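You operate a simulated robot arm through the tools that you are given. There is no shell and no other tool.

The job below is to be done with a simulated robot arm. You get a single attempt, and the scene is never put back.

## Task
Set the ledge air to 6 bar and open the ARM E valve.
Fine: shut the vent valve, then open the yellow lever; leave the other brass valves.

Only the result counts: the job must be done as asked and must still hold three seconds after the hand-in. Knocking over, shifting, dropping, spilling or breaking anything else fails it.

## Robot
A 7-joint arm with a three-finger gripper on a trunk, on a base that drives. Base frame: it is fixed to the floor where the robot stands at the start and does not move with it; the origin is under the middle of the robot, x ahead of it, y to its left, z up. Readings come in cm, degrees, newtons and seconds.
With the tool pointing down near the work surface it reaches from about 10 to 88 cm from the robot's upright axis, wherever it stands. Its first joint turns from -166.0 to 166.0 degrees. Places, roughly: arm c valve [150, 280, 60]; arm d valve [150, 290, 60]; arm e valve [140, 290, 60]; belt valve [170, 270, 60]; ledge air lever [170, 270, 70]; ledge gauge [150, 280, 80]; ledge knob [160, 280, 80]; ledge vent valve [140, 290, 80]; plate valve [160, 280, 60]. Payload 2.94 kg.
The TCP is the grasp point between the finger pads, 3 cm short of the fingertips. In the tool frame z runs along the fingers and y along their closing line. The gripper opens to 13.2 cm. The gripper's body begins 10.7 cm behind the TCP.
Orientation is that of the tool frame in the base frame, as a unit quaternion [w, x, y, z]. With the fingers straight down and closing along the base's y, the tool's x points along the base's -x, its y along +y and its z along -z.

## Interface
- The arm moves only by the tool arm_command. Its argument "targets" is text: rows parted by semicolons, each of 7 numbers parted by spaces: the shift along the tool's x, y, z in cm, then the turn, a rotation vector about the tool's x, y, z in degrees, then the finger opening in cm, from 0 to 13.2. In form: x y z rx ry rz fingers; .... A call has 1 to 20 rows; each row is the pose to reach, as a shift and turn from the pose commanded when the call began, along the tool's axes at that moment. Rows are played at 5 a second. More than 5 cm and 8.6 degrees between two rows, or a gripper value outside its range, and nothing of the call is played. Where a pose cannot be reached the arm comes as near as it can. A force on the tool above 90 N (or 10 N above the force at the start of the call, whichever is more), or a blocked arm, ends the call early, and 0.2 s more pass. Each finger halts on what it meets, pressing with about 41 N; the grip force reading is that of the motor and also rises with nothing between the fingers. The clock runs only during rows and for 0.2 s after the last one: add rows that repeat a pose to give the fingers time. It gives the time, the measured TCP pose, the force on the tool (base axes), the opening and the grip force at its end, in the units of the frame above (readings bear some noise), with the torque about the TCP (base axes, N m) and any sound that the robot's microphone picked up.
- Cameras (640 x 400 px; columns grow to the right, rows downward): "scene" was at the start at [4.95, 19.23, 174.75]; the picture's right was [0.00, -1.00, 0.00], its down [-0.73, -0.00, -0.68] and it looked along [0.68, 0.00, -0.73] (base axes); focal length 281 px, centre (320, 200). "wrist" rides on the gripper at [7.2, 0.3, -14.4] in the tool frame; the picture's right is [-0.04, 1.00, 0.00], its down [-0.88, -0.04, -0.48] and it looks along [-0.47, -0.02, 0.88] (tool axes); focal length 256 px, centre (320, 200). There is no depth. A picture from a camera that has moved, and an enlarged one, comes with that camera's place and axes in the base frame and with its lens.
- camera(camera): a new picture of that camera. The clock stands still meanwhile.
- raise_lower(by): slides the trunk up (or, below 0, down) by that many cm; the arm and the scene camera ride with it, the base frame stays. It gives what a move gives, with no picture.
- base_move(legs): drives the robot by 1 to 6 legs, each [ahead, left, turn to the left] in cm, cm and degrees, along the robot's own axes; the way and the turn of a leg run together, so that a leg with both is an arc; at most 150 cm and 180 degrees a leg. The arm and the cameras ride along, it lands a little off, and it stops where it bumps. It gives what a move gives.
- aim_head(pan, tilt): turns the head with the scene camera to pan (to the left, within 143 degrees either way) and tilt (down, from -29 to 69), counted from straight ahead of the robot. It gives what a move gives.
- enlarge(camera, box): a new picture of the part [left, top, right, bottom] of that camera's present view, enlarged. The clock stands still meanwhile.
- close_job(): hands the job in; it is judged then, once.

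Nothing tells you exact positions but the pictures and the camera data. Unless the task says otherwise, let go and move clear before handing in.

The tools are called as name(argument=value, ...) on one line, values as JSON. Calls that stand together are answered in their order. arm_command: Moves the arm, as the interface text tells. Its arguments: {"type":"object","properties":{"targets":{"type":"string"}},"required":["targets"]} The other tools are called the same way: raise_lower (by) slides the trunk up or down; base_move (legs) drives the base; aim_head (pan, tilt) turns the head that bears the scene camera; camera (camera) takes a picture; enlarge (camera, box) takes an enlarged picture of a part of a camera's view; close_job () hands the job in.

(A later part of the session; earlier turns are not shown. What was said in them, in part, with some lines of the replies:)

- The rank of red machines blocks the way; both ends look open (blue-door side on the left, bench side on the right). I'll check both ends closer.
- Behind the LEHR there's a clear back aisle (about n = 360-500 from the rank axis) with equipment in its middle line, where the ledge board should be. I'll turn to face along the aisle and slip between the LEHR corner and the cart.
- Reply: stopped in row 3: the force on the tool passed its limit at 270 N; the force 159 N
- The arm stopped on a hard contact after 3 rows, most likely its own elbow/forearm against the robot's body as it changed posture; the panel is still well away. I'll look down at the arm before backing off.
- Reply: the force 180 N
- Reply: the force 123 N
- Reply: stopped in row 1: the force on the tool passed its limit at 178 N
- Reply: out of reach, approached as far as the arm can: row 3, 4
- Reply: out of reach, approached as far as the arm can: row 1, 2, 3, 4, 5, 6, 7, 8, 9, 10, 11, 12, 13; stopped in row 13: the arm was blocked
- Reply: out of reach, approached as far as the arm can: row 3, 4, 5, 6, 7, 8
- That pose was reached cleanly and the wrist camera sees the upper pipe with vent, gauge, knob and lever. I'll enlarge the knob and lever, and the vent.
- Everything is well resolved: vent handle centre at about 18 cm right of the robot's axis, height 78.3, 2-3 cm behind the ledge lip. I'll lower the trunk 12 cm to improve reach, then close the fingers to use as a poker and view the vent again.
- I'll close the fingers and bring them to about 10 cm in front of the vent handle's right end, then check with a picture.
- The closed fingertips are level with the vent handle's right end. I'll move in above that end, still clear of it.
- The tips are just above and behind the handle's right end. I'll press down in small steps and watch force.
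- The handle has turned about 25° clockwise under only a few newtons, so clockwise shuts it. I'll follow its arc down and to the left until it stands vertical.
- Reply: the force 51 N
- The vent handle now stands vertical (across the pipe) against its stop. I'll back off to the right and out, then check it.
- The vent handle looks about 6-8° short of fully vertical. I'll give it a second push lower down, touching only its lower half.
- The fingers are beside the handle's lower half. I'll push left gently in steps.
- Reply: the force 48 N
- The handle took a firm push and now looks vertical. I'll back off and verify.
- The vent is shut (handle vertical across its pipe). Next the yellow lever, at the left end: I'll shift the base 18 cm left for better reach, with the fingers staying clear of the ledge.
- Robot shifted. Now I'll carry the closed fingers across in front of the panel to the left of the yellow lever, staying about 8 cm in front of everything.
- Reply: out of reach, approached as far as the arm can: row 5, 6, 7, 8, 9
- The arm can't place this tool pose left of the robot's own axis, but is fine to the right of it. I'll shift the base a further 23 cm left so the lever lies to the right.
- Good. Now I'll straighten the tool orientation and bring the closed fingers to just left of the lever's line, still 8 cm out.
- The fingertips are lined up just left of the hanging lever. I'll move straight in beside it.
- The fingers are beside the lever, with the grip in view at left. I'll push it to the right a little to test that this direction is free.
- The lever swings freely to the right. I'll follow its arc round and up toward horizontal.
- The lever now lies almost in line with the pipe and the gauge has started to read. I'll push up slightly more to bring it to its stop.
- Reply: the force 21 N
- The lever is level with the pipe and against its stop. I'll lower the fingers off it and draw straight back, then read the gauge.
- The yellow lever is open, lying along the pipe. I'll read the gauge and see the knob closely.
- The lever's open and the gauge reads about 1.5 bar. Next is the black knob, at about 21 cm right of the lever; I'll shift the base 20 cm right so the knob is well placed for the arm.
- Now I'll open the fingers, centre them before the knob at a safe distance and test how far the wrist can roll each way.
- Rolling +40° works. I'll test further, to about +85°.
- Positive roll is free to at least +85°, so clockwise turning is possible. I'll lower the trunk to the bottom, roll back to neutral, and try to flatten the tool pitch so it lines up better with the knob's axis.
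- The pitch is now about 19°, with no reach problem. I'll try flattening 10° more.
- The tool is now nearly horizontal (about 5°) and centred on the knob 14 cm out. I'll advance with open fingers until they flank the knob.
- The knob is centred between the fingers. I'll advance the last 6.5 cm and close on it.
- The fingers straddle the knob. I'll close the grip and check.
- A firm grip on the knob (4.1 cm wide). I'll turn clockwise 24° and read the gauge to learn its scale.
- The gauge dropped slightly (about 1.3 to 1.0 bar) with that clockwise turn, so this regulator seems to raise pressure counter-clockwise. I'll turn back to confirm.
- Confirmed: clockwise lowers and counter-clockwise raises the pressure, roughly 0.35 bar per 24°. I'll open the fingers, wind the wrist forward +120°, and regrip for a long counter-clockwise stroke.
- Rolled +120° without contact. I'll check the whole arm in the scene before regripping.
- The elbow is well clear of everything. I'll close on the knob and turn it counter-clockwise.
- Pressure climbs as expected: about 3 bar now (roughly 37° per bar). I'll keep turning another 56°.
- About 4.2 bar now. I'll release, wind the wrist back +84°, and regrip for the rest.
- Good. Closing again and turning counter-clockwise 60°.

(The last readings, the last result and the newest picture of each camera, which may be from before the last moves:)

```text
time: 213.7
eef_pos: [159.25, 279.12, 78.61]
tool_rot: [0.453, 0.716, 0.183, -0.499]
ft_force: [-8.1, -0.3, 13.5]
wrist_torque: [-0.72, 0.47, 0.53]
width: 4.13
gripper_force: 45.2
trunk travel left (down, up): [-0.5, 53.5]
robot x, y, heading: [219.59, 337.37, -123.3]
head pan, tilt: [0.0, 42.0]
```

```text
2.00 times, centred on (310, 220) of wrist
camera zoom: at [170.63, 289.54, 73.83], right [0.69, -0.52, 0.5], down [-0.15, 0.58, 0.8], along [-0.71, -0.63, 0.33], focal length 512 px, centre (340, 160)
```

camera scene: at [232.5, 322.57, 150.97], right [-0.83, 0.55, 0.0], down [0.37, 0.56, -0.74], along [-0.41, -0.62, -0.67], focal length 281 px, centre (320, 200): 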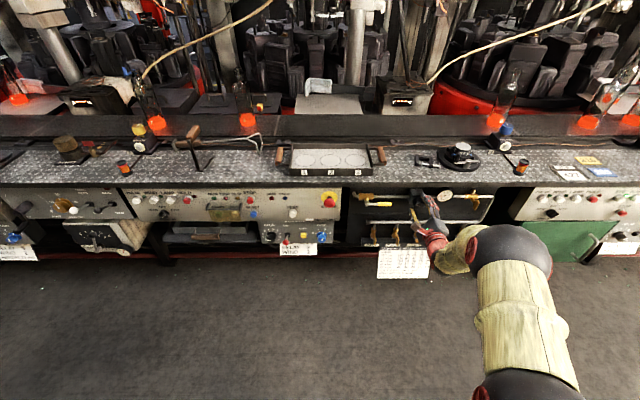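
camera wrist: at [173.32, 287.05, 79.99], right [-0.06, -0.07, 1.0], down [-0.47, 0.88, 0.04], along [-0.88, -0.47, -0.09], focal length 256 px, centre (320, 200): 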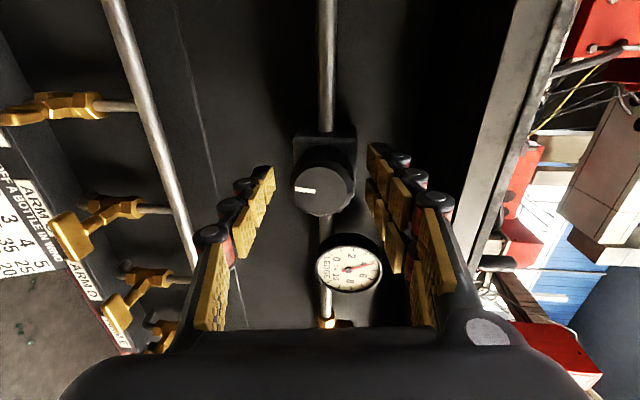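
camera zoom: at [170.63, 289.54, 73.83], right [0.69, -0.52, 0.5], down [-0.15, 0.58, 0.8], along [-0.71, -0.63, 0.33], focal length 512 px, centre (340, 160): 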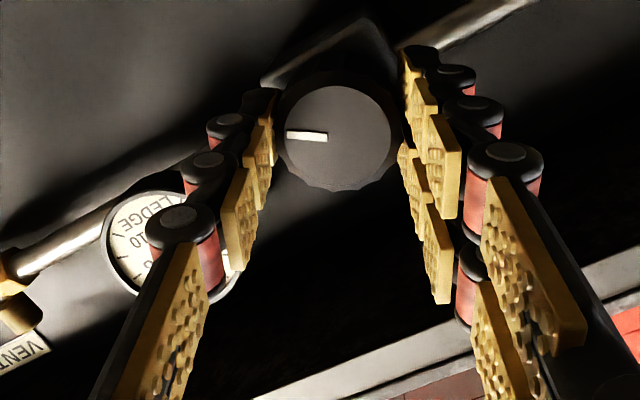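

About 5.65 bar. I'll turn about 13° more.

arm_command(targets="0 0 0 0 0 -4 3; 0 0 0 0 0 -8 3; 0 0 0 0 0 -11 3; 0 0 0 0 0 -13 3; 0 0 0 0 0 -13 3; 0 0 0 0 0 -13 3")

enlarge(camera="scene", box=[430, 185, 460, 210])

```text
time: 215.1
eef_pos: [159.27, 279.16, 78.68]
tool_rot: [0.394, 0.691, 0.261, -0.547]
ft_force: [-9.4, -2.6, 14.6]
wrist_torque: [-0.33, 0.27, 0.43]
width: 4.06
gripper_force: 45.3
trunk travel left (down, up): [-0.5, 53.5]
robot x, y, heading: [219.64, 337.42, -123.4]
head pan, tilt: [0.0, 42.0]
```

```text
16.00 times, centred on (445, 198) of scene
camera zoom: at [232.53, 322.66, 150.98], right [-0.83, 0.55, 0.0], down [0.37, 0.56, -0.74], along [-0.41, -0.62, -0.67], focal length 4496 px, centre (-1680, 240)
```

zoom: 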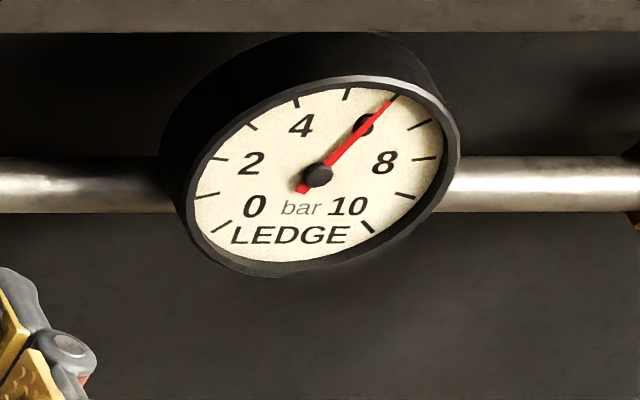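

The needle is right at 6 bar. I'll release the knob, draw straight back and re-read it.

arm_command(targets="0 0 0 0 0 0 4.6; 0 0 0 0 0 0 5.6; 0 0 0 0 0 0 6.6; 0 0 0 0 0 0 6.6; 0 0 -4 0 0 0 6.6; 0 0 -8 0 0 0 6.6; 0 0 -12 0 0 0 6.6; 0 0 -12 0 0 0 6.6")

enlarge(camera="scene", box=[430, 185, 460, 210])

enlarge(camera="wrist", box=[140, 100, 360, 260])

```text
time: 216.9
eef_pos: [166.06, 289.14, 79.59]
tool_rot: [0.394, 0.691, 0.262, -0.546]
ft_force: [-0.4, -0.1, 0.7]
wrist_torque: [0.02, 0.01, -0.03]
width: 6.59
gripper_force: 0.0
trunk travel left (down, up): [-0.5, 53.5]
robot x, y, heading: [219.83, 337.39, -123.3]
head pan, tilt: [0.0, 42.0]
```

```text
16.00 times, centred on (445, 198) of scene
camera zoom: at [232.52, 322.6, 150.97], right [-0.83, 0.55, 0.0], down [0.37, 0.56, -0.74], along [-0.41, -0.62, -0.67], focal length 4496 px, centre (-1680, 240)
```

zoom: 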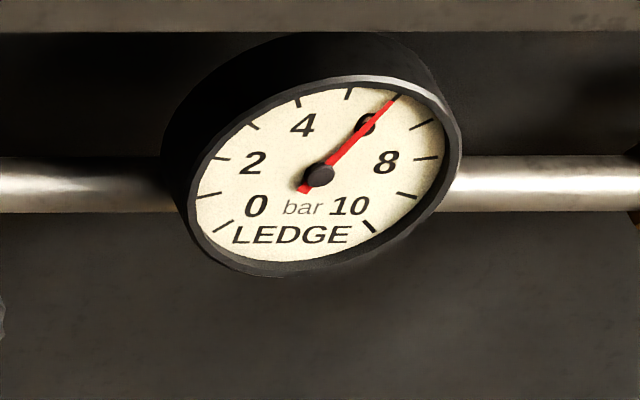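

```text
2.50 times, centred on (250, 180) of wrist
camera zoom: at [176.17, 300.34, 74.19], right [0.78, -0.55, 0.3], down [0.0, 0.48, 0.88], along [-0.63, -0.69, 0.37], focal length 640 px, centre (495, 250)
```

zoom: 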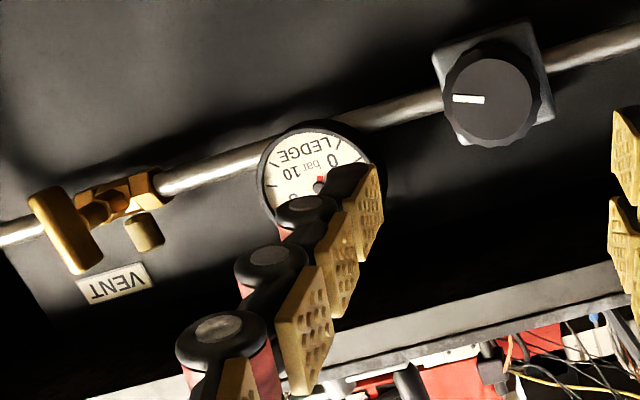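

The gauge holds at 6 bar with the knob released. Now the ARM E valve at the right end of the lower row; I'll shift the base 25 cm right.

base_move(legs=[[0, -25, 0]])

camera(camera="wrist")

```text
time: 218.7
eef_pos: [145.21, 302.7, 79.72]
tool_rot: [0.393, 0.692, 0.262, -0.546]
ft_force: [0.2, -0.1, -0.1]
wrist_torque: [0.0, 0.02, 0.0]
width: 6.6
gripper_force: 0.1
trunk travel left (down, up): [-0.5, 53.5]
robot x, y, heading: [198.81, 350.82, -123.5]
head pan, tilt: [0.0, 42.0]
```

```text
taken
camera wrist: at [155.37, 314.01, 74.19], right [0.78, -0.55, 0.3], down [0.0, 0.48, 0.88], along [-0.63, -0.69, 0.37], focal length 256 px, centre (320, 200)
```

wrist: 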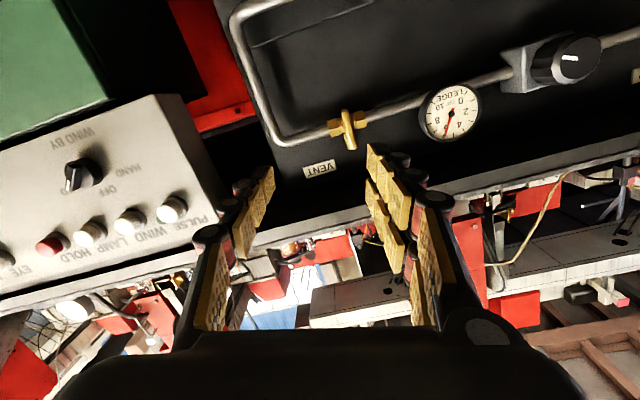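

Now gauge and vent are both unobstructed in the wrist view; I'll read them closely.

enlarge(camera="wrist", box=[400, 60, 500, 160])

enlarge(camera="wrist", box=[290, 80, 410, 190])

```text
4.00 times, centred on (450, 110) of wrist
camera zoom: at [155.37, 314.01, 74.19], right [0.78, -0.55, 0.3], down [0.0, 0.48, 0.88], along [-0.63, -0.69, 0.37], focal length 1024 px, centre (-200, 560)
```

zoom: 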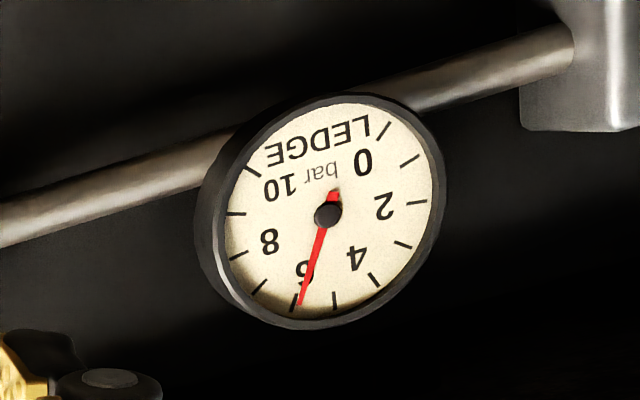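

```text
3.64 times, centred on (350, 135) of wrist
camera zoom: at [155.37, 314.01, 74.19], right [0.78, -0.55, 0.3], down [0.0, 0.48, 0.88], along [-0.63, -0.69, 0.37], focal length 931 px, centre (211, 436)
```

zoom: 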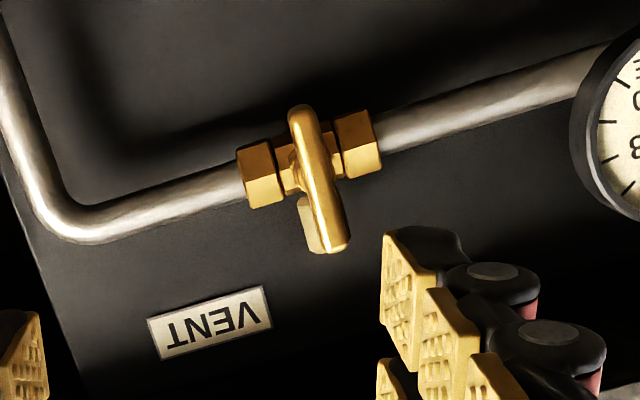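

The vent handle is exactly vertical (shut) and the gauge reads just about 6 bar. Now I'll lower the hand in front of ARM E, still about 14 cm out.

arm_command(targets="3.57 -0.96 -0.15 0 0 0 6.6; 7.14 -1.92 -0.3 0 0 0 6.6; 10.7 -2.87 -0.45 0 0 0 6.6; 14.3 -3.83 -0.6 0 0 0 6.6; 17.9 -4.8 -0.75 0 0 0 6.6; 21.4 -5.75 -0.9 0 0 0 6.6; 21.4 -5.75 -0.9 0 0 0 6.6")

camera(camera="wrist")

camera(camera="scene")

```text
time: 220.3
eef_pos: [146.73, 305.16, 57.73]
tool_rot: [0.393, 0.691, 0.262, -0.547]
ft_force: [-0.7, 0.5, 1.1]
wrist_torque: [-0.02, 0.04, -0.02]
width: 6.62
gripper_force: 0.0
trunk travel left (down, up): [-0.5, 53.5]
robot x, y, heading: [199.08, 351.02, -123.4]
head pan, tilt: [0.0, 42.0]
```

```text
taken
camera wrist: at [156.91, 316.42, 52.26], right [0.78, -0.55, 0.3], down [0.0, 0.48, 0.88], along [-0.63, -0.69, 0.37], focal length 256 px, centre (320, 200)
```

wrist: 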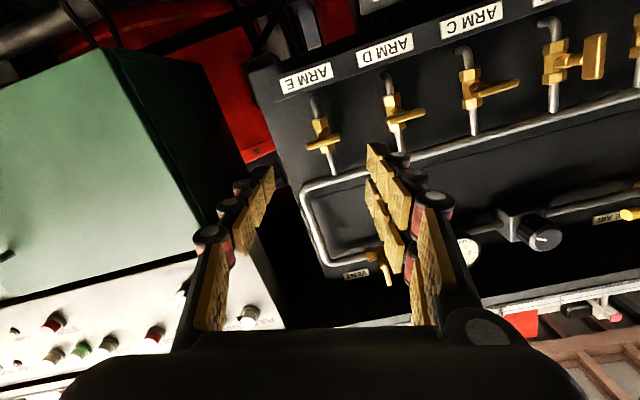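

```text
taken
camera scene: at [211.73, 336.25, 150.98], right [-0.83, 0.55, 0.0], down [0.37, 0.56, -0.74], along [-0.41, -0.62, -0.67], focal length 281 px, centre (320, 200)
```

scene: 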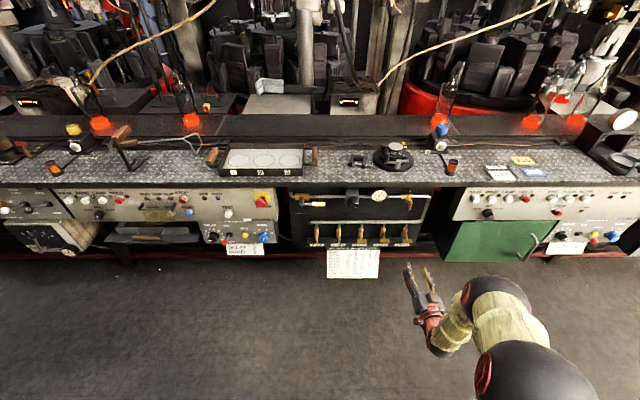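

Reached without trouble; ARM E's handle is visible between the fingers. I'll enlarge to locate it precisely.

enlarge(camera="wrist", box=[270, 60, 430, 200])

enlarge(camera="scene", box=[370, 180, 450, 260])

```text
2.86 times, centred on (350, 130) of wrist
camera zoom: at [156.91, 316.42, 52.26], right [0.78, -0.55, 0.3], down [0.0, 0.48, 0.88], along [-0.63, -0.69, 0.37], focal length 731 px, centre (234, 400)
```

zoom: 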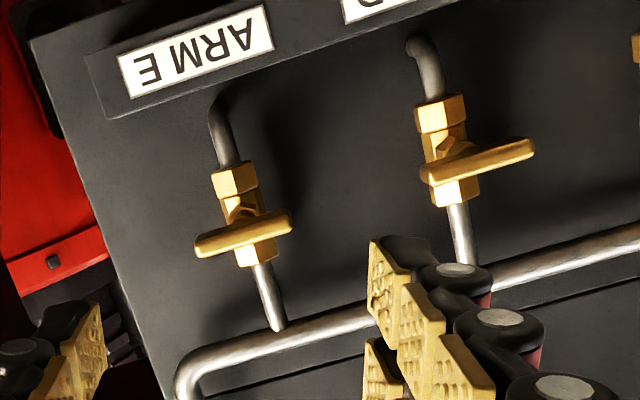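

```text
5.00 times, centred on (410, 220) of scene
camera zoom: at [211.73, 336.25, 150.98], right [-0.83, 0.55, 0.0], down [0.37, 0.56, -0.74], along [-0.41, -0.62, -0.67], focal length 1405 px, centre (-130, 100)
```

zoom: 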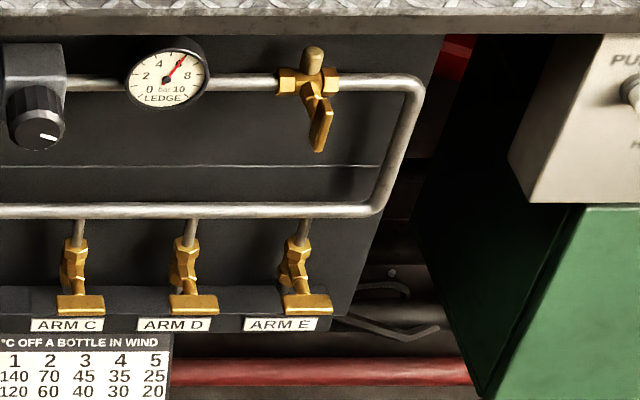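

ARM E's handle centre is at about 57.1 high and straight ahead of the fingers. I'll roll the wrist so the fingers close vertically, then check alignment.

arm_command(targets="0 0 0 0 0 7.5 5; 0 0 0 0 0 15 5; 0 0 0 0 0 22.5 5; 0 0 0 0 0 30 5; 0 0 0 0 0 37.5 5; 0 0 0 0 0 45 5; 0 0 0 0 0 52.5 5; 0 0 0 0 0 60 5; 0 0 0 0 0 67.5 5; 0 0 0 0 0 75 5; 0 0 0 0 0 75 5")

camera(camera="wrist")

enlarge(camera="scene", box=[360, 180, 480, 300])

```text
time: 222.7
eef_pos: [146.72, 305.22, 57.65]
tool_rot: [0.645, 0.708, -0.214, -0.194]
ft_force: [-0.2, 1.1, 0.6]
wrist_torque: [-0.03, 0.03, -0.01]
width: 5.01
gripper_force: 0.0
trunk travel left (down, up): [-0.5, 53.5]
robot x, y, heading: [199.08, 351.22, -123.8]
head pan, tilt: [0.0, 42.0]
```

```text
taken
camera wrist: at [160.79, 313.14, 59.42], right [-0.09, -0.05, 0.99], down [-0.47, 0.88, 0.0], along [-0.88, -0.47, -0.1], focal length 256 px, centre (320, 200)
```

wrist: 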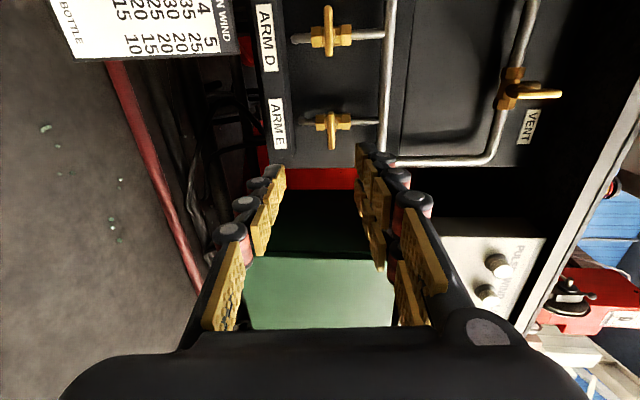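

```text
3.33 times, centred on (420, 240) of scene
camera zoom: at [211.74, 336.26, 150.97], right [-0.83, 0.55, 0.0], down [0.37, 0.56, -0.74], along [-0.41, -0.62, -0.67], focal length 937 px, centre (-13, 67)
```

zoom: 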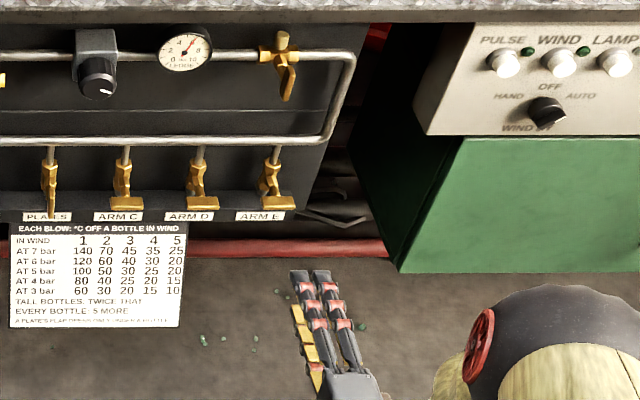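

The handle is in line between the upper and lower fingers. I'll advance 9 cm and check again before the final approach.

arm_command(targets="0.02 0.25 3 0 0 0 5; 0.04 0.5 6 0 0 0 5; 0.05 0.76 9 0 0 0 5; 0.05 0.76 9 0 0 0 5")

camera(camera="wrist")

enlarge(camera="scene", box=[360, 180, 480, 300])

```text
time: 223.7
eef_pos: [141.8, 297.76, 57.63]
tool_rot: [0.645, 0.708, -0.214, -0.194]
ft_force: [-0.3, -0.2, -0.4]
wrist_torque: [-0.01, -0.03, 0.01]
width: 5.0
gripper_force: 0.0
trunk travel left (down, up): [-0.5, 53.5]
robot x, y, heading: [198.78, 350.98, -123.4]
head pan, tilt: [0.0, 42.0]
```

```text
taken
camera wrist: at [155.84, 305.65, 59.33], right [-0.09, -0.05, 0.99], down [-0.47, 0.88, 0.01], along [-0.88, -0.47, -0.1], focal length 256 px, centre (320, 200)
```

wrist: 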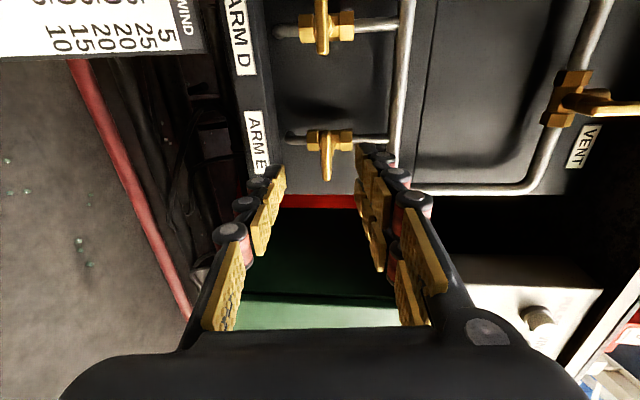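

```text
3.33 times, centred on (420, 240) of scene
camera zoom: at [211.73, 336.25, 150.97], right [-0.83, 0.55, 0.0], down [0.37, 0.56, -0.74], along [-0.41, -0.62, -0.67], focal length 937 px, centre (-13, 67)
```

zoom: 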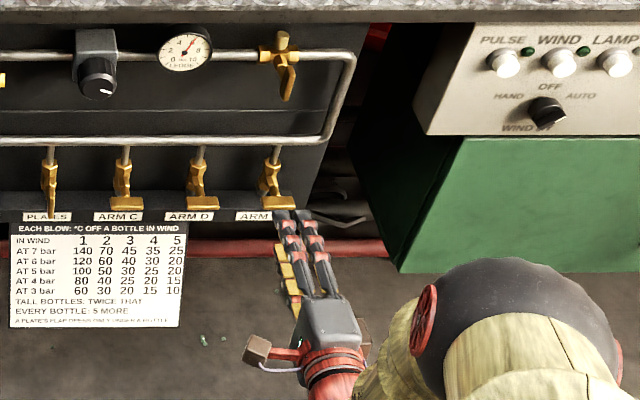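

Still well lined up. I'll make the final approach and close gently on the handle.

arm_command(targets="0 0.3 3.1 0 0 0 5; 0 0.58 6.18 0 0 0 5; 0 0.58 6.18 0 0 0 5")

enlarge(camera="wrist", box=[220, 80, 420, 240])

enlarge(camera="scene", box=[380, 190, 460, 270])

```text
time: 224.5
eef_pos: [138.2, 292.44, 57.58]
tool_rot: [0.645, 0.708, -0.214, -0.194]
ft_force: [0.5, 0.3, 0.3]
wrist_torque: [-0.02, 0.0, 0.0]
width: 5.0
gripper_force: 0.0
trunk travel left (down, up): [-0.5, 53.5]
robot x, y, heading: [199.05, 350.83, -123.1]
head pan, tilt: [0.0, 42.0]
```

```text
2.50 times, centred on (320, 160) of wrist
camera zoom: at [152.38, 300.35, 59.27], right [-0.09, -0.05, 0.99], down [-0.47, 0.88, 0.01], along [-0.88, -0.47, -0.1], focal length 640 px, centre (320, 300)
```

zoom: 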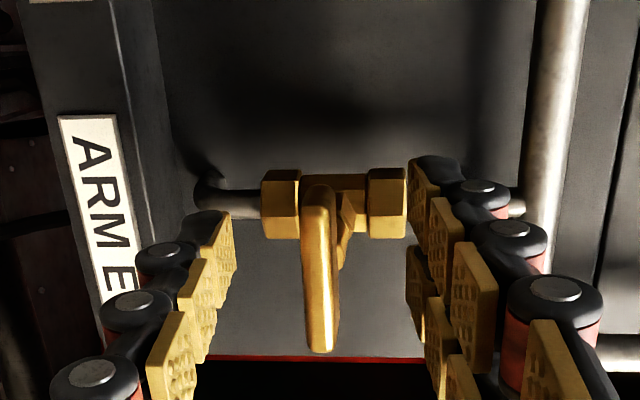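

```text
5.00 times, centred on (420, 230) of scene
camera zoom: at [211.73, 336.25, 150.97], right [-0.83, 0.55, 0.0], down [0.37, 0.56, -0.74], along [-0.41, -0.62, -0.67], focal length 1405 px, centre (-180, 50)
```

zoom: 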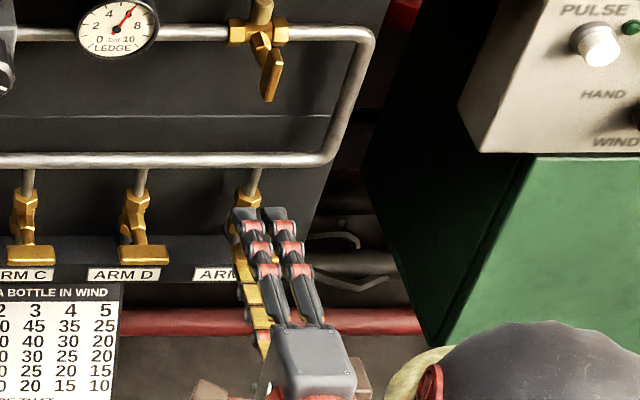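

The handle sits squarely between the fingers. Closing on it.

arm_command(targets="0 0 0 0 0 0 3; 0 0 0 0 0 0 1; 0 0 0 0 0 0 0; 0 0 0 0 0 0 0; 0 0 0 0 0 0 0")

enlarge(camera="wrist", box=[220, 80, 420, 240])

```text
time: 225.7
eef_pos: [138.4, 292.43, 57.59]
tool_rot: [0.645, 0.708, -0.213, -0.195]
ft_force: [-0.4, -1.4, 1.1]
wrist_torque: [-0.27, 0.44, 0.01]
width: 0.84
gripper_force: 31.7
trunk travel left (down, up): [-0.5, 53.5]
robot x, y, heading: [198.91, 350.97, -123.1]
head pan, tilt: [0.0, 42.0]
```

```text
2.50 times, centred on (320, 160) of wrist
camera zoom: at [152.38, 300.36, 59.31], right [-0.09, -0.05, 0.99], down [-0.47, 0.88, 0.01], along [-0.88, -0.47, -0.1], focal length 640 px, centre (320, 300)
```

zoom: 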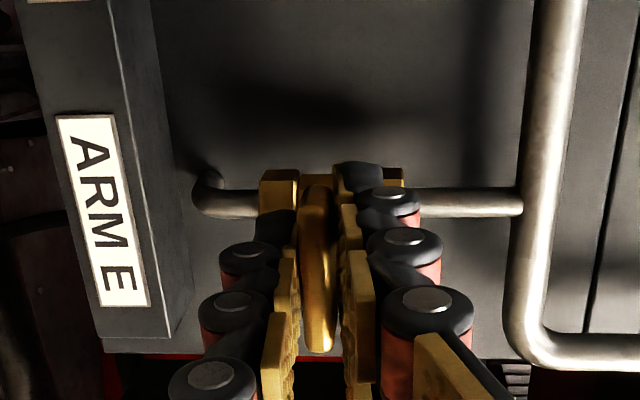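

Gripped (0.84 cm thick handle). I'll try a small counter-clockwise turn to test the direction.

arm_command(targets="0 0 0 0 0 -4 0; 0 0 0 0 0 -8 0; 0 0 0 0 0 -12 0; 0 0 0 0 0 -12 0")

enlarge(camera="wrist", box=[220, 80, 420, 240])

```text
time: 226.7
eef_pos: [138.5, 292.56, 57.53]
tool_rot: [0.62, 0.727, -0.138, -0.261]
ft_force: [-9.0, -6.2, -0.8]
wrist_torque: [-0.49, 0.35, -0.42]
width: 0.84
gripper_force: 35.9
trunk travel left (down, up): [-0.5, 53.5]
robot x, y, heading: [199.62, 350.7, -123.5]
head pan, tilt: [0.0, 42.0]
```

```text
2.50 times, centred on (320, 160) of wrist
camera zoom: at [152.38, 300.52, 57.8], right [0.09, -0.17, 0.98], down [-0.47, 0.86, 0.19], along [-0.88, -0.48, 0.0], focal length 640 px, centre (320, 300)
```

zoom: 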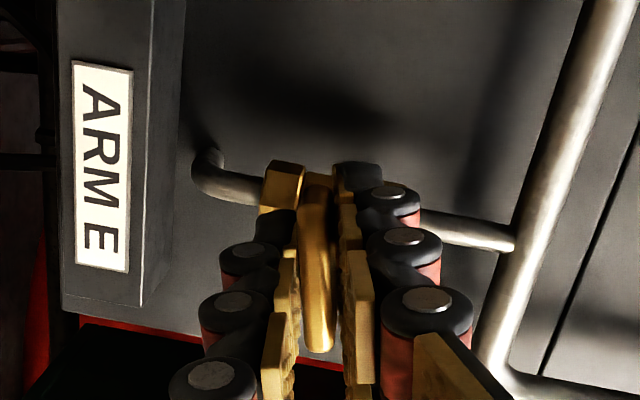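

It turns freely counter-clockwise. I'll continue to a full quarter turn.

arm_command(targets="0 0 0 0 0 -6.5 0; 0 0 0 0 0 -13 0; 0 0 0 0 0 -19.5 0; 0 0 0 0 0 -26 0; 0 0 0 0 0 -32.5 0; 0 0 0 0 0 -39 0; 0 0 0 0 0 -45.5 0; 0 0 0 0 0 -52 0; 0 0 0 0 0 -58.5 0; 0 0 0 0 0 -65 0; 0 0 0 0 0 -71.5 0; 0 0 0 0 0 -78 0; 0 0 0 0 0 -78 0")

enlarge(camera="wrist", box=[220, 80, 420, 240])

enlarge(camera="scene", box=[360, 180, 460, 270])

```text
time: 229.5
eef_pos: [138.42, 292.59, 57.56]
tool_rot: [0.319, 0.652, 0.35, -0.593]
ft_force: [-8.9, 2.3, -1.2]
wrist_torque: [0.16, -0.21, -0.11]
width: 0.68
gripper_force: 35.4
trunk travel left (down, up): [-0.5, 53.5]
robot x, y, heading: [198.35, 350.8, -123.2]
head pan, tilt: [0.0, 42.0]
```

```text
2.50 times, centred on (320, 160) of wrist
camera zoom: at [147.05, 304.86, 51.75], right [0.83, -0.56, 0.04], down [0.18, 0.35, 0.92], along [-0.53, -0.76, 0.39], focal length 640 px, centre (320, 300)
```

zoom: 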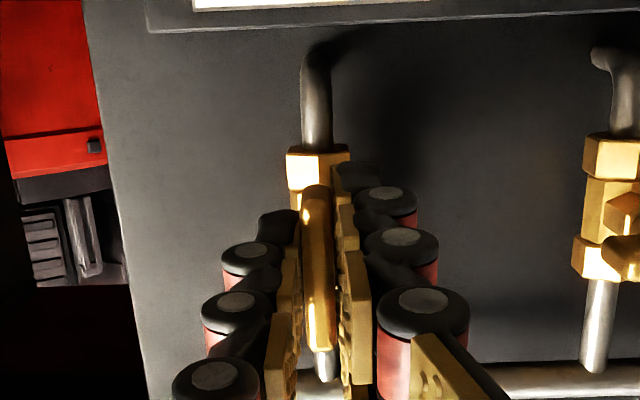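

```text
4.44 times, centred on (410, 225) of scene
camera zoom: at [211.68, 336.25, 150.98], right [-0.83, 0.55, 0.0], down [0.37, 0.56, -0.74], along [-0.41, -0.62, -0.67], focal length 1249 px, centre (-80, 89)
```

zoom: 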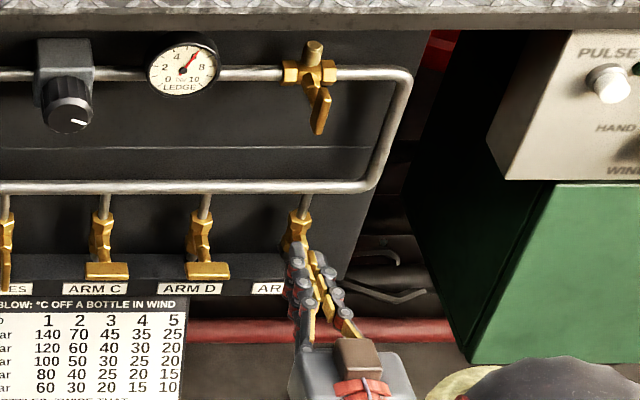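

ARM E's handle is now vertical, in line with its pipe. I'll nudge 4° more to make sure it's at its stop.

arm_command(targets="0 0 0 0 0 -2 0; 0 0 0 0 0 -4 0; 0 0 0 0 0 -4 0")

```text
time: 230.3
eef_pos: [138.41, 292.52, 57.46]
tool_rot: [0.298, 0.64, 0.372, -0.603]
ft_force: [-5.3, 7.4, 0.6]
wrist_torque: [-0.85, -0.6, -0.21]
width: 0.85
gripper_force: 36.5
trunk travel left (down, up): [-0.5, 53.5]
robot x, y, heading: [199.21, 351.21, -123.5]
head pan, tilt: [0.0, 42.0]
```

Torque rose to about 1 N·m, so the handle is at its open stop. I'll release and draw straight back.

arm_command(targets="0 0 0 0 0 2 1.5; 0 0 0 0 0 2 3; 0 0 0 0 0 2 4.5; 0 0 0 0 0 2 4.5; 0 0 -4 0 0 2 4.5; 0 0 -8 0 0 2 4.5; 0 0 -12 0 0 2 4.5; 0 0 -12 0 0 2 4.5")

camera(camera="wrist")

enlarge(camera="scene", box=[280, 180, 440, 270])

enlarge(camera="scene", box=[365, 180, 395, 205])

```text
time: 232.1
eef_pos: [144.7, 302.36, 58.73]
tool_rot: [0.314, 0.646, 0.36, -0.595]
ft_force: [-0.8, -0.5, 0.5]
wrist_torque: [-0.04, -0.03, -0.01]
width: 4.51
gripper_force: 0.0
out of reach, approached as far as the arm can: row 7, 8
trunk travel left (down, up): [-0.5, 53.5]
robot x, y, heading: [198.69, 351.03, -123.0]
head pan, tilt: [0.0, 42.0]
```

```text
taken
camera wrist: at [153.12, 314.9, 52.99], right [0.84, -0.55, 0.02], down [0.2, 0.34, 0.92], along [-0.51, -0.77, 0.39], focal length 256 px, centre (320, 200)
```

wrist: 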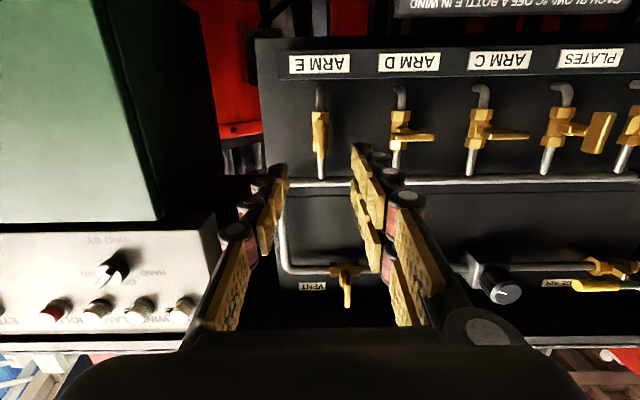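

```text
4.00 times, centred on (360, 225) of scene
camera zoom: at [211.74, 336.26, 150.97], right [-0.83, 0.55, 0.0], down [0.37, 0.56, -0.74], along [-0.41, -0.62, -0.67], focal length 1124 px, centre (160, 100)
```

zoom: 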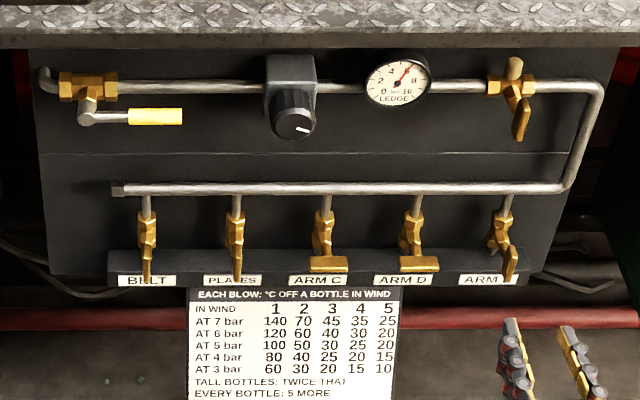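

```text
16.00 times, centred on (380, 192) of scene
camera zoom: at [211.74, 336.26, 150.97], right [-0.83, 0.55, 0.0], down [0.37, 0.56, -0.74], along [-0.41, -0.62, -0.67], focal length 4496 px, centre (-640, 320)
```

zoom: 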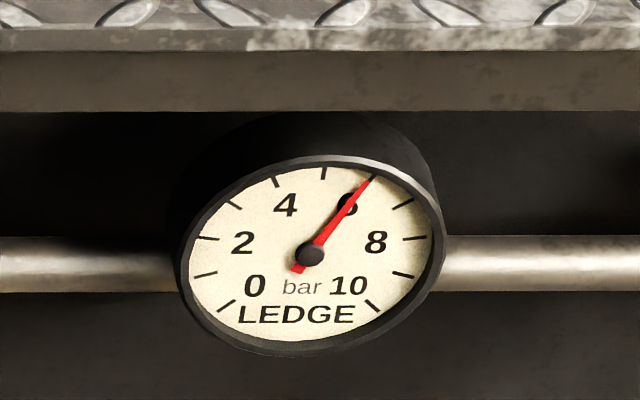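

Everything looks right: ARM E open, vent shut, lever open, gauge near 6. To read the gauge more exactly I'll shift left 15 cm and raise the hand so the wrist camera looks at it squarely.

base_move(legs=[[0, 15, 0]])

arm_command(targets="-4 0 -1.2 0 0 0 8; -8 0 -2.4 0 0 0 12; -12 0 -3.6 0 0 0 13; -16 0 -4.8 0 0 0 13; -20 0 -6 0 0 0 13; -20 0 -6 0 0 0 13")

camera(camera="wrist")

```text
time: 233.5
eef_pos: [157.1, 294.24, 58.75]
tool_rot: [0.313, 0.647, 0.359, -0.596]
ft_force: [0.5, 0.5, 0.0]
wrist_torque: [0.03, 0.02, -0.01]
width: 4.5
gripper_force: 0.1
trunk travel left (down, up): [-0.5, 53.5]
robot x, y, heading: [211.16, 342.8, -123.6]
head pan, tilt: [0.0, 42.0]
```

```text
time: 234.9
eef_pos: [159.8, 297.32, 79.42]
tool_rot: [0.312, 0.647, 0.359, -0.596]
ft_force: [-0.1, 1.0, 0.9]
wrist_torque: [-0.01, 0.02, 0.02]
width: 13.0
gripper_force: 0.2
trunk travel left (down, up): [-0.5, 53.5]
robot x, y, heading: [211.45, 342.98, -123.3]
head pan, tilt: [0.0, 42.0]
```

```text
taken
camera wrist: at [168.22, 309.8, 73.55], right [0.84, -0.55, 0.02], down [0.2, 0.34, 0.92], along [-0.51, -0.77, 0.39], focal length 256 px, centre (320, 200)
```

wrist: 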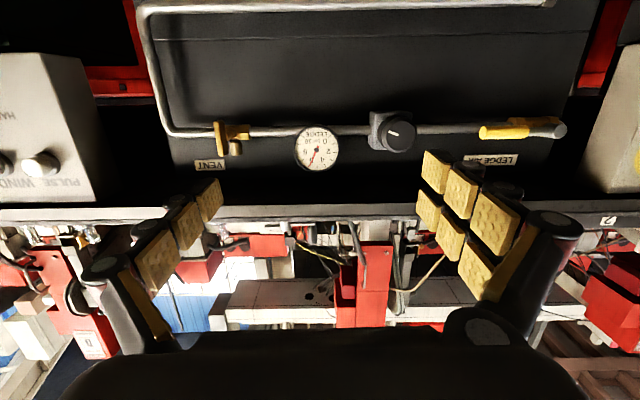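

enlarge(camera="wrist", box=[285, 118, 349, 178])

enlarge(camera="wrist", box=[190, 90, 280, 180])

enlarge(camera="scene", box=[330, 175, 450, 265])

```text
6.67 times, centred on (317, 148) of wrist
camera zoom: at [168.22, 309.8, 73.55], right [0.84, -0.55, 0.02], down [0.2, 0.34, 0.92], along [-0.51, -0.77, 0.39], focal length 1707 px, centre (340, 547)
```

zoom: 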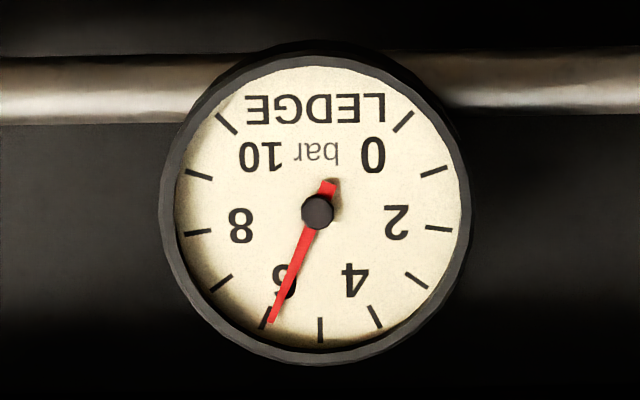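

```text
4.44 times, centred on (235, 135) of wrist
camera zoom: at [168.22, 309.8, 73.55], right [0.84, -0.55, 0.02], down [0.2, 0.34, 0.92], along [-0.51, -0.77, 0.39], focal length 1138 px, centre (698, 489)
```

zoom: 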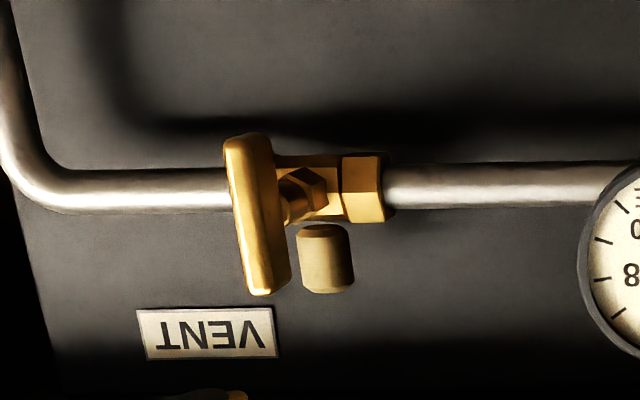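

```text
4.44 times, centred on (390, 220) of scene
camera zoom: at [224.25, 328.01, 150.97], right [-0.83, 0.55, 0.0], down [0.37, 0.56, -0.74], along [-0.41, -0.62, -0.67], focal length 1249 px, centre (9, 111)
```

zoom: 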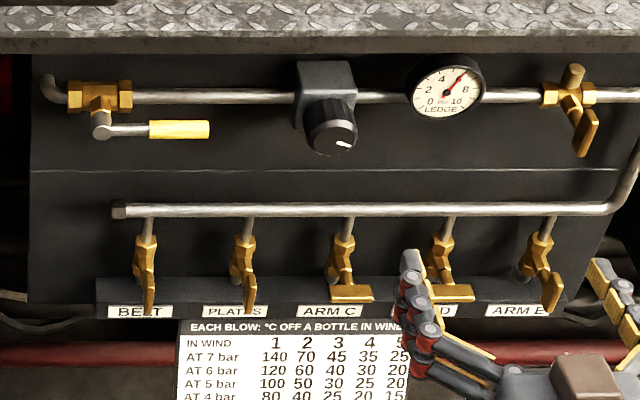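

The gauge, seen squarely, reads about 5.9-6.0 bar and the vent handle is vertical. I'll take a closer look at ARM E compared with the open BELT and PLATES valves.

enlarge(camera="scene", box=[415, 205, 450, 245])

enlarge(camera="scene", box=[345, 205, 400, 250])

```text
10.00 times, centred on (432, 225) of scene
camera zoom: at [224.25, 328.01, 150.97], right [-0.83, 0.55, 0.0], down [0.37, 0.56, -0.74], along [-0.41, -0.62, -0.67], focal length 2810 px, centre (-805, -50)
```

zoom: 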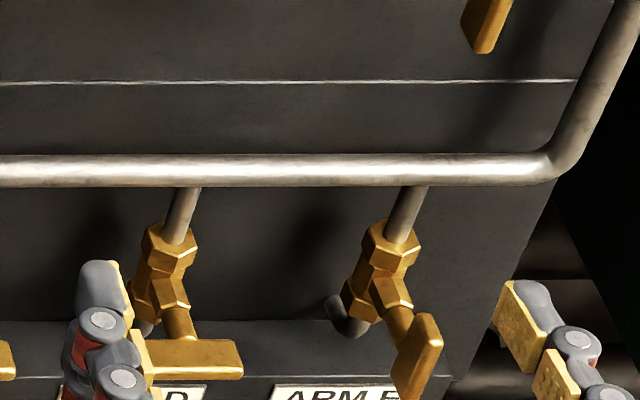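

```text
8.89 times, centred on (372, 228) of scene
camera zoom: at [224.25, 328.01, 150.97], right [-0.83, 0.55, 0.0], down [0.37, 0.56, -0.74], along [-0.41, -0.62, -0.67], focal length 2498 px, centre (-147, -44)
```

zoom: 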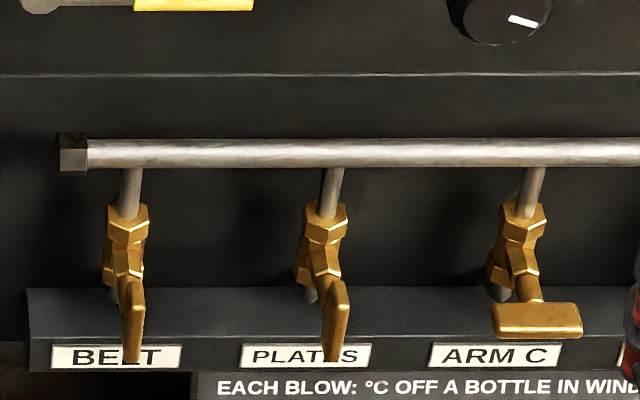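

All valves are as they should be. The needle is a hair under 6 (about 5.9), so I'll make one small trim of the knob; first shift back left 10 cm to the pose that worked before.

base_move(legs=[[0, 10, 0]])

arm_command(targets="0 0 0 0 0 7 8; 0 0 0 0 0 14 8; 0 0 0 0 0 21 8; 0 0 0 0 0 28 8; 0 0 0 0 0 28 8; 0 0 0 0 0 28 8")

camera(camera="wrist")

```text
time: 236.0
eef_pos: [168.13, 291.74, 79.39]
tool_rot: [0.312, 0.647, 0.359, -0.596]
ft_force: [-0.3, -0.4, -0.6]
wrist_torque: [-0.03, 0.0, -0.01]
width: 12.99
gripper_force: 0.1
trunk travel left (down, up): [-0.5, 53.5]
robot x, y, heading: [220.08, 337.17, -123.3]
head pan, tilt: [0.0, 42.0]
```

```text
time: 237.4
eef_pos: [168.23, 291.72, 79.24]
tool_rot: [0.449, 0.714, 0.193, -0.501]
ft_force: [0.0, 0.1, -0.1]
wrist_torque: [0.02, 0.0, -0.01]
width: 7.96
gripper_force: 0.1
trunk travel left (down, up): [-0.5, 53.5]
robot x, y, heading: [219.84, 336.91, -123.5]
head pan, tilt: [0.0, 42.0]
```

```text
taken
camera wrist: at [179.42, 302.24, 74.43], right [0.71, -0.52, 0.48], down [-0.14, 0.57, 0.81], along [-0.69, -0.64, 0.33], focal length 256 px, centre (320, 200)
```

wrist: 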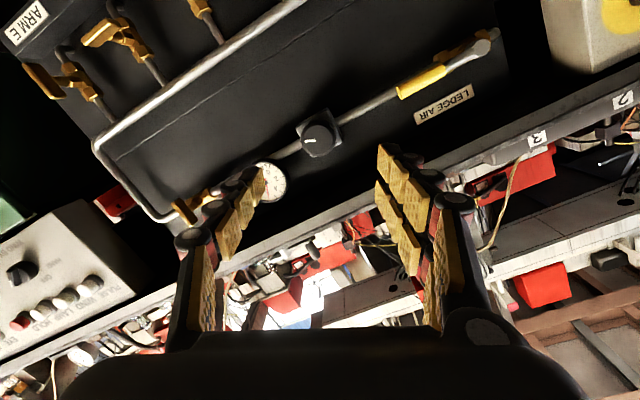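

Lined up on the knob again, rolled 28°. I'll advance with the fingers open.

arm_command(targets="-0.27 -0.06 3.9 0 0 0 8; -0.53 -0.12 7.8 0 0 0 8; -0.8 -0.18 11.7 0 0 0 8; -1.06 -0.24 15.58 0 0 0 8; -1.06 -0.24 15.58 0 0 0 8")

enlarge(camera="wrist", box=[180, 80, 460, 280])

enlarge(camera="scene", box=[425, 180, 465, 210])

```text
time: 238.6
eef_pos: [159.07, 279.21, 78.48]
tool_rot: [0.446, 0.715, 0.192, -0.503]
ft_force: [-0.5, -0.6, -0.2]
wrist_torque: [-0.02, 0.0, 0.02]
width: 8.01
gripper_force: 0.1
trunk travel left (down, up): [-0.5, 53.5]
robot x, y, heading: [219.65, 337.5, -123.5]
head pan, tilt: [0.0, 42.0]
```

```text
2.00 times, centred on (320, 180) of wrist
camera zoom: at [170.24, 289.65, 73.72], right [0.71, -0.52, 0.48], down [-0.14, 0.57, 0.81], along [-0.69, -0.64, 0.33], focal length 512 px, centre (320, 240)
```

zoom: 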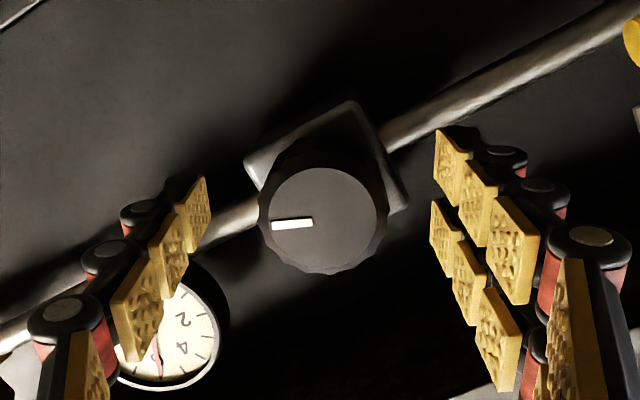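

```text
13.33 times, centred on (445, 195) of scene
camera zoom: at [232.62, 322.43, 150.97], right [-0.83, 0.55, 0.0], down [0.37, 0.56, -0.74], along [-0.41, -0.62, -0.67], focal length 3747 px, centre (-1347, 267)
```

zoom: 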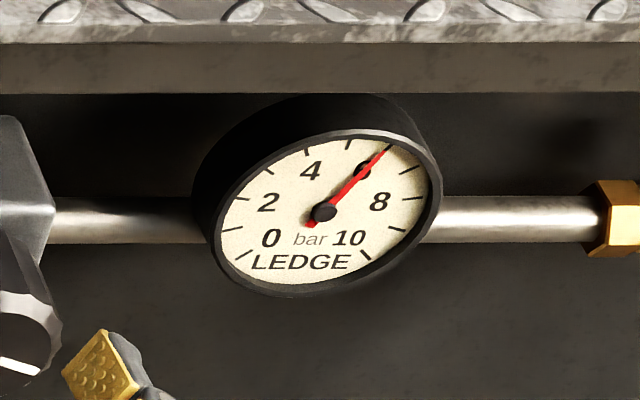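

Fingers flank the knob without touching. Gripping and turning 4° counter-clockwise.

arm_command(targets="0 0 0 0 0 0 5; 0 0 0 0 0 0 3; 0 0 0 0 0 0 3; 0 0 0 0 0 0 3; 0 0 0 0 0 -2 3; 0 0 0 0 0 -4.5 3; 0 0 0 0 0 -4.5 3")

enlarge(camera="scene", box=[425, 180, 465, 210])

```text
time: 240.2
eef_pos: [159.25, 279.11, 78.73]
tool_rot: [0.427, 0.706, 0.221, -0.52]
ft_force: [6.7, -1.1, 2.1]
wrist_torque: [-0.55, 0.32, 0.8]
width: 4.09
gripper_force: 45.2
trunk travel left (down, up): [-0.5, 53.5]
robot x, y, heading: [220.18, 337.09, -123.2]
head pan, tilt: [0.0, 42.0]
```

```text
13.33 times, centred on (445, 195) of scene
camera zoom: at [232.71, 322.46, 150.97], right [-0.83, 0.55, 0.0], down [0.37, 0.56, -0.74], along [-0.41, -0.62, -0.67], focal length 3747 px, centre (-1347, 267)
```

zoom: 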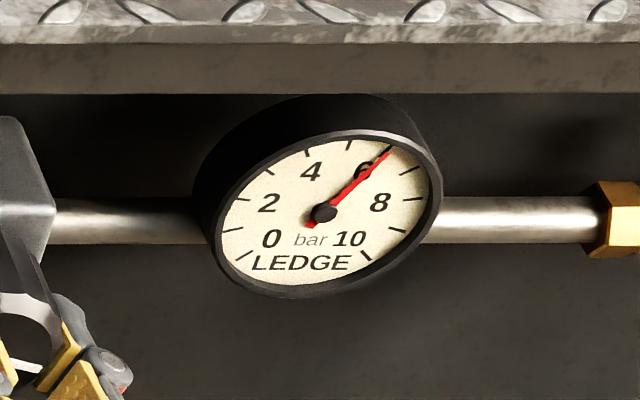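

The needle advanced slightly, as intended. I'll release, draw back and verify once more.

arm_command(targets="0 0 0 0 0 0 4.6; 0 0 0 0 0 0 5.8; 0 0 0 0 0 0 7; 0 0 0 0 0 0 8; 0 0 -4 0 0 0 8; 0 0 -8 0 0 0 8; 0 0 -12 0 0 0 8; 0 0 -16 0 0 0 8; 0 0 -16 0 0 0 8")

base_move(legs=[[0, -10, 0]])

arm_command(targets="0 0 0 0 0 -6 10; 0 0 0 0 0 -12 13; 0 0 0 0 0 -18 13; 0 0 0 0 0 -23 13; 0 0 0 0 0 -23 13")

camera(camera="wrist")

```text
time: 242.2
eef_pos: [167.79, 292.4, 80.22]
tool_rot: [0.428, 0.706, 0.221, -0.52]
ft_force: [0.4, -0.7, 0.3]
wrist_torque: [0.05, 0.03, 0.02]
width: 7.97
gripper_force: 0.0
trunk travel left (down, up): [-0.5, 53.5]
robot x, y, heading: [219.69, 336.99, -123.2]
head pan, tilt: [0.0, 42.0]
```

```text
time: 243.4
eef_pos: [159.43, 298.05, 80.16]
tool_rot: [0.427, 0.706, 0.221, -0.52]
ft_force: [0.4, 0.1, -0.1]
wrist_torque: [0.0, 0.04, -0.01]
width: 8.01
gripper_force: 0.1
trunk travel left (down, up): [-0.5, 53.5]
robot x, y, heading: [211.6, 342.79, -123.5]
head pan, tilt: [0.0, 42.0]
```

```text
time: 244.6
eef_pos: [159.37, 298.0, 80.11]
tool_rot: [0.314, 0.649, 0.356, -0.595]
ft_force: [-0.1, 0.5, 0.5]
wrist_torque: [0.02, -0.02, 0.01]
width: 13.01
gripper_force: 0.0
trunk travel left (down, up): [-0.5, 53.5]
robot x, y, heading: [211.37, 343.08, -123.6]
head pan, tilt: [0.0, 42.0]
```

```text
taken
camera wrist: at [167.86, 310.42, 74.36], right [0.83, -0.55, 0.03], down [0.19, 0.34, 0.92], along [-0.52, -0.76, 0.39], focal length 256 px, centre (320, 200)
```

wrist: 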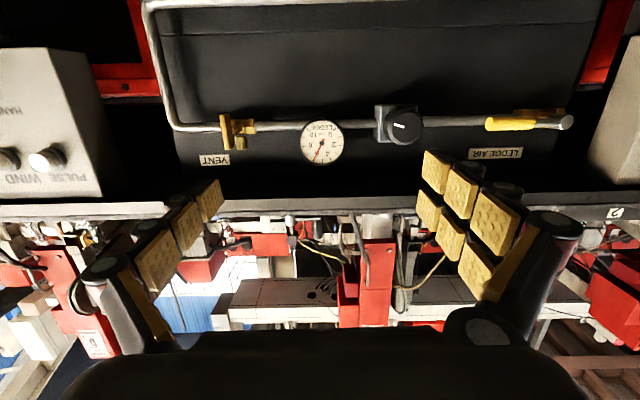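

enlarge(camera="wrist", box=[290, 112, 354, 172])

enlarge(camera="scene", box=[330, 175, 450, 265])

```text
6.67 times, centred on (322, 142) of wrist
camera zoom: at [167.86, 310.42, 74.36], right [0.83, -0.55, 0.03], down [0.19, 0.34, 0.92], along [-0.52, -0.76, 0.39], focal length 1707 px, centre (307, 587)
```

zoom: 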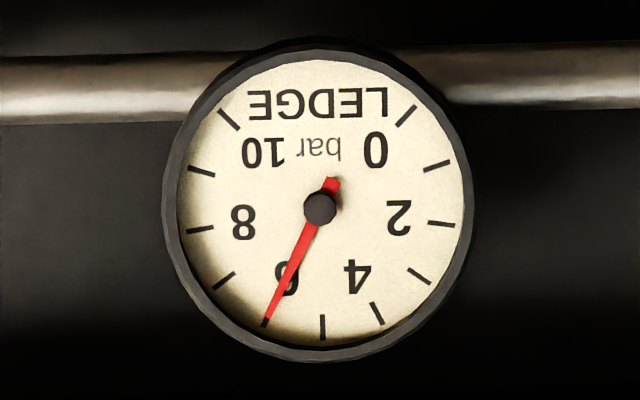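

```text
4.44 times, centred on (390, 220) of scene
camera zoom: at [224.22, 327.99, 150.97], right [-0.83, 0.55, 0.0], down [0.37, 0.56, -0.74], along [-0.41, -0.62, -0.67], focal length 1249 px, centre (9, 111)
```

zoom: 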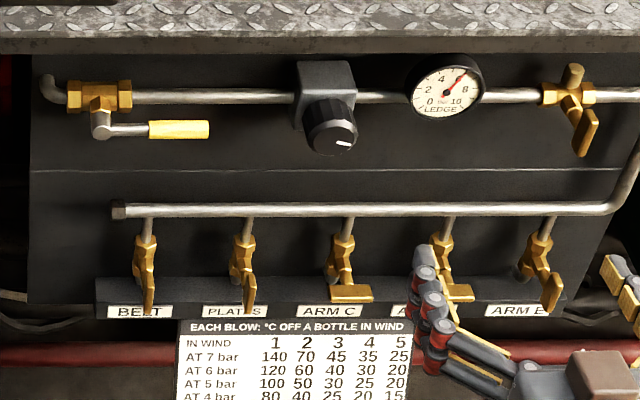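

The needle sits exactly on 6 bar; vent is shut, the yellow lever and ARM E are open, BELT/PLATES and ARM C/D are unchanged. I'll back the robot clear and take a last look.

base_move(legs=[[-25, 0, 0]])

camera(camera="scene")

enlarge(camera="scene", box=[280, 120, 440, 230])

```text
time: 246.4
eef_pos: [173.21, 318.66, 80.13]
tool_rot: [0.316, 0.647, 0.357, -0.595]
ft_force: [-0.4, -0.4, -0.3]
wrist_torque: [-0.02, 0.01, 0.01]
width: 12.99
gripper_force: 0.0
trunk travel left (down, up): [-0.5, 53.5]
robot x, y, heading: [224.95, 363.5, -123.6]
head pan, tilt: [0.0, 42.0]
```

```text
taken
camera scene: at [237.96, 348.77, 150.97], right [-0.83, 0.55, 0.0], down [0.37, 0.56, -0.74], along [-0.41, -0.62, -0.67], focal length 281 px, centre (320, 200)
```

scene: 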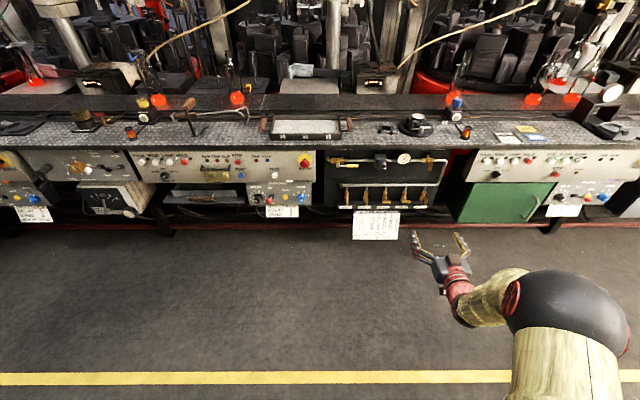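

```text
3.64 times, centred on (360, 175) of scene
camera zoom: at [237.96, 348.77, 150.97], right [-0.83, 0.55, 0.0], down [0.37, 0.56, -0.74], along [-0.41, -0.62, -0.67], focal length 1022 px, centre (174, 291)
```

zoom: 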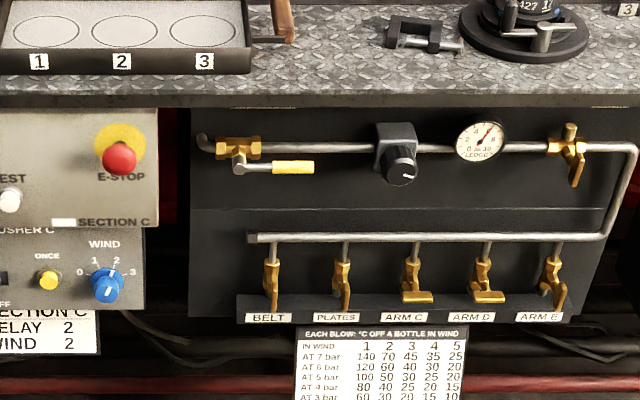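

The panel is as asked: the vent is shut, the yellow lever is open, the gauge is at 6 bar and ARM E is open. The other brass valves are untouched, nothing else has moved, and the robot is clear, so I'm handing in.

close_job()

```text
The job is handed in.
```

The ledge air is set to 6 bar and the ARM E valve is open; I've handed the job in. I don't have the judge's verdict.

- **Vent valve:** shut first, its handle now vertical against its stop.
- **Yellow lever:** opened after the vent was shut, now lying along the pipe.
- **Pressure:** the needle sat on the 6 mark in my last close-up, taken after ARM E was opened.
- **ARM E:** turned a quarter turn counter-clockwise to its open stop.
- **Other brass valves:** not touched. BELT and PLATES are still open; ARM C and ARM D are still closed.

- **Self-contact:** while I was first raising the tool, the hand pressed hard against the robot's own round top and the arm stopped itself. That was far from the panel.
- **Near the ledge lip:** later the arm ran out of reach and the fingertips drifted to the ledge's front lip. There was no measurable force, and I drew them straight back.

I saw nothing else moved or damaged.
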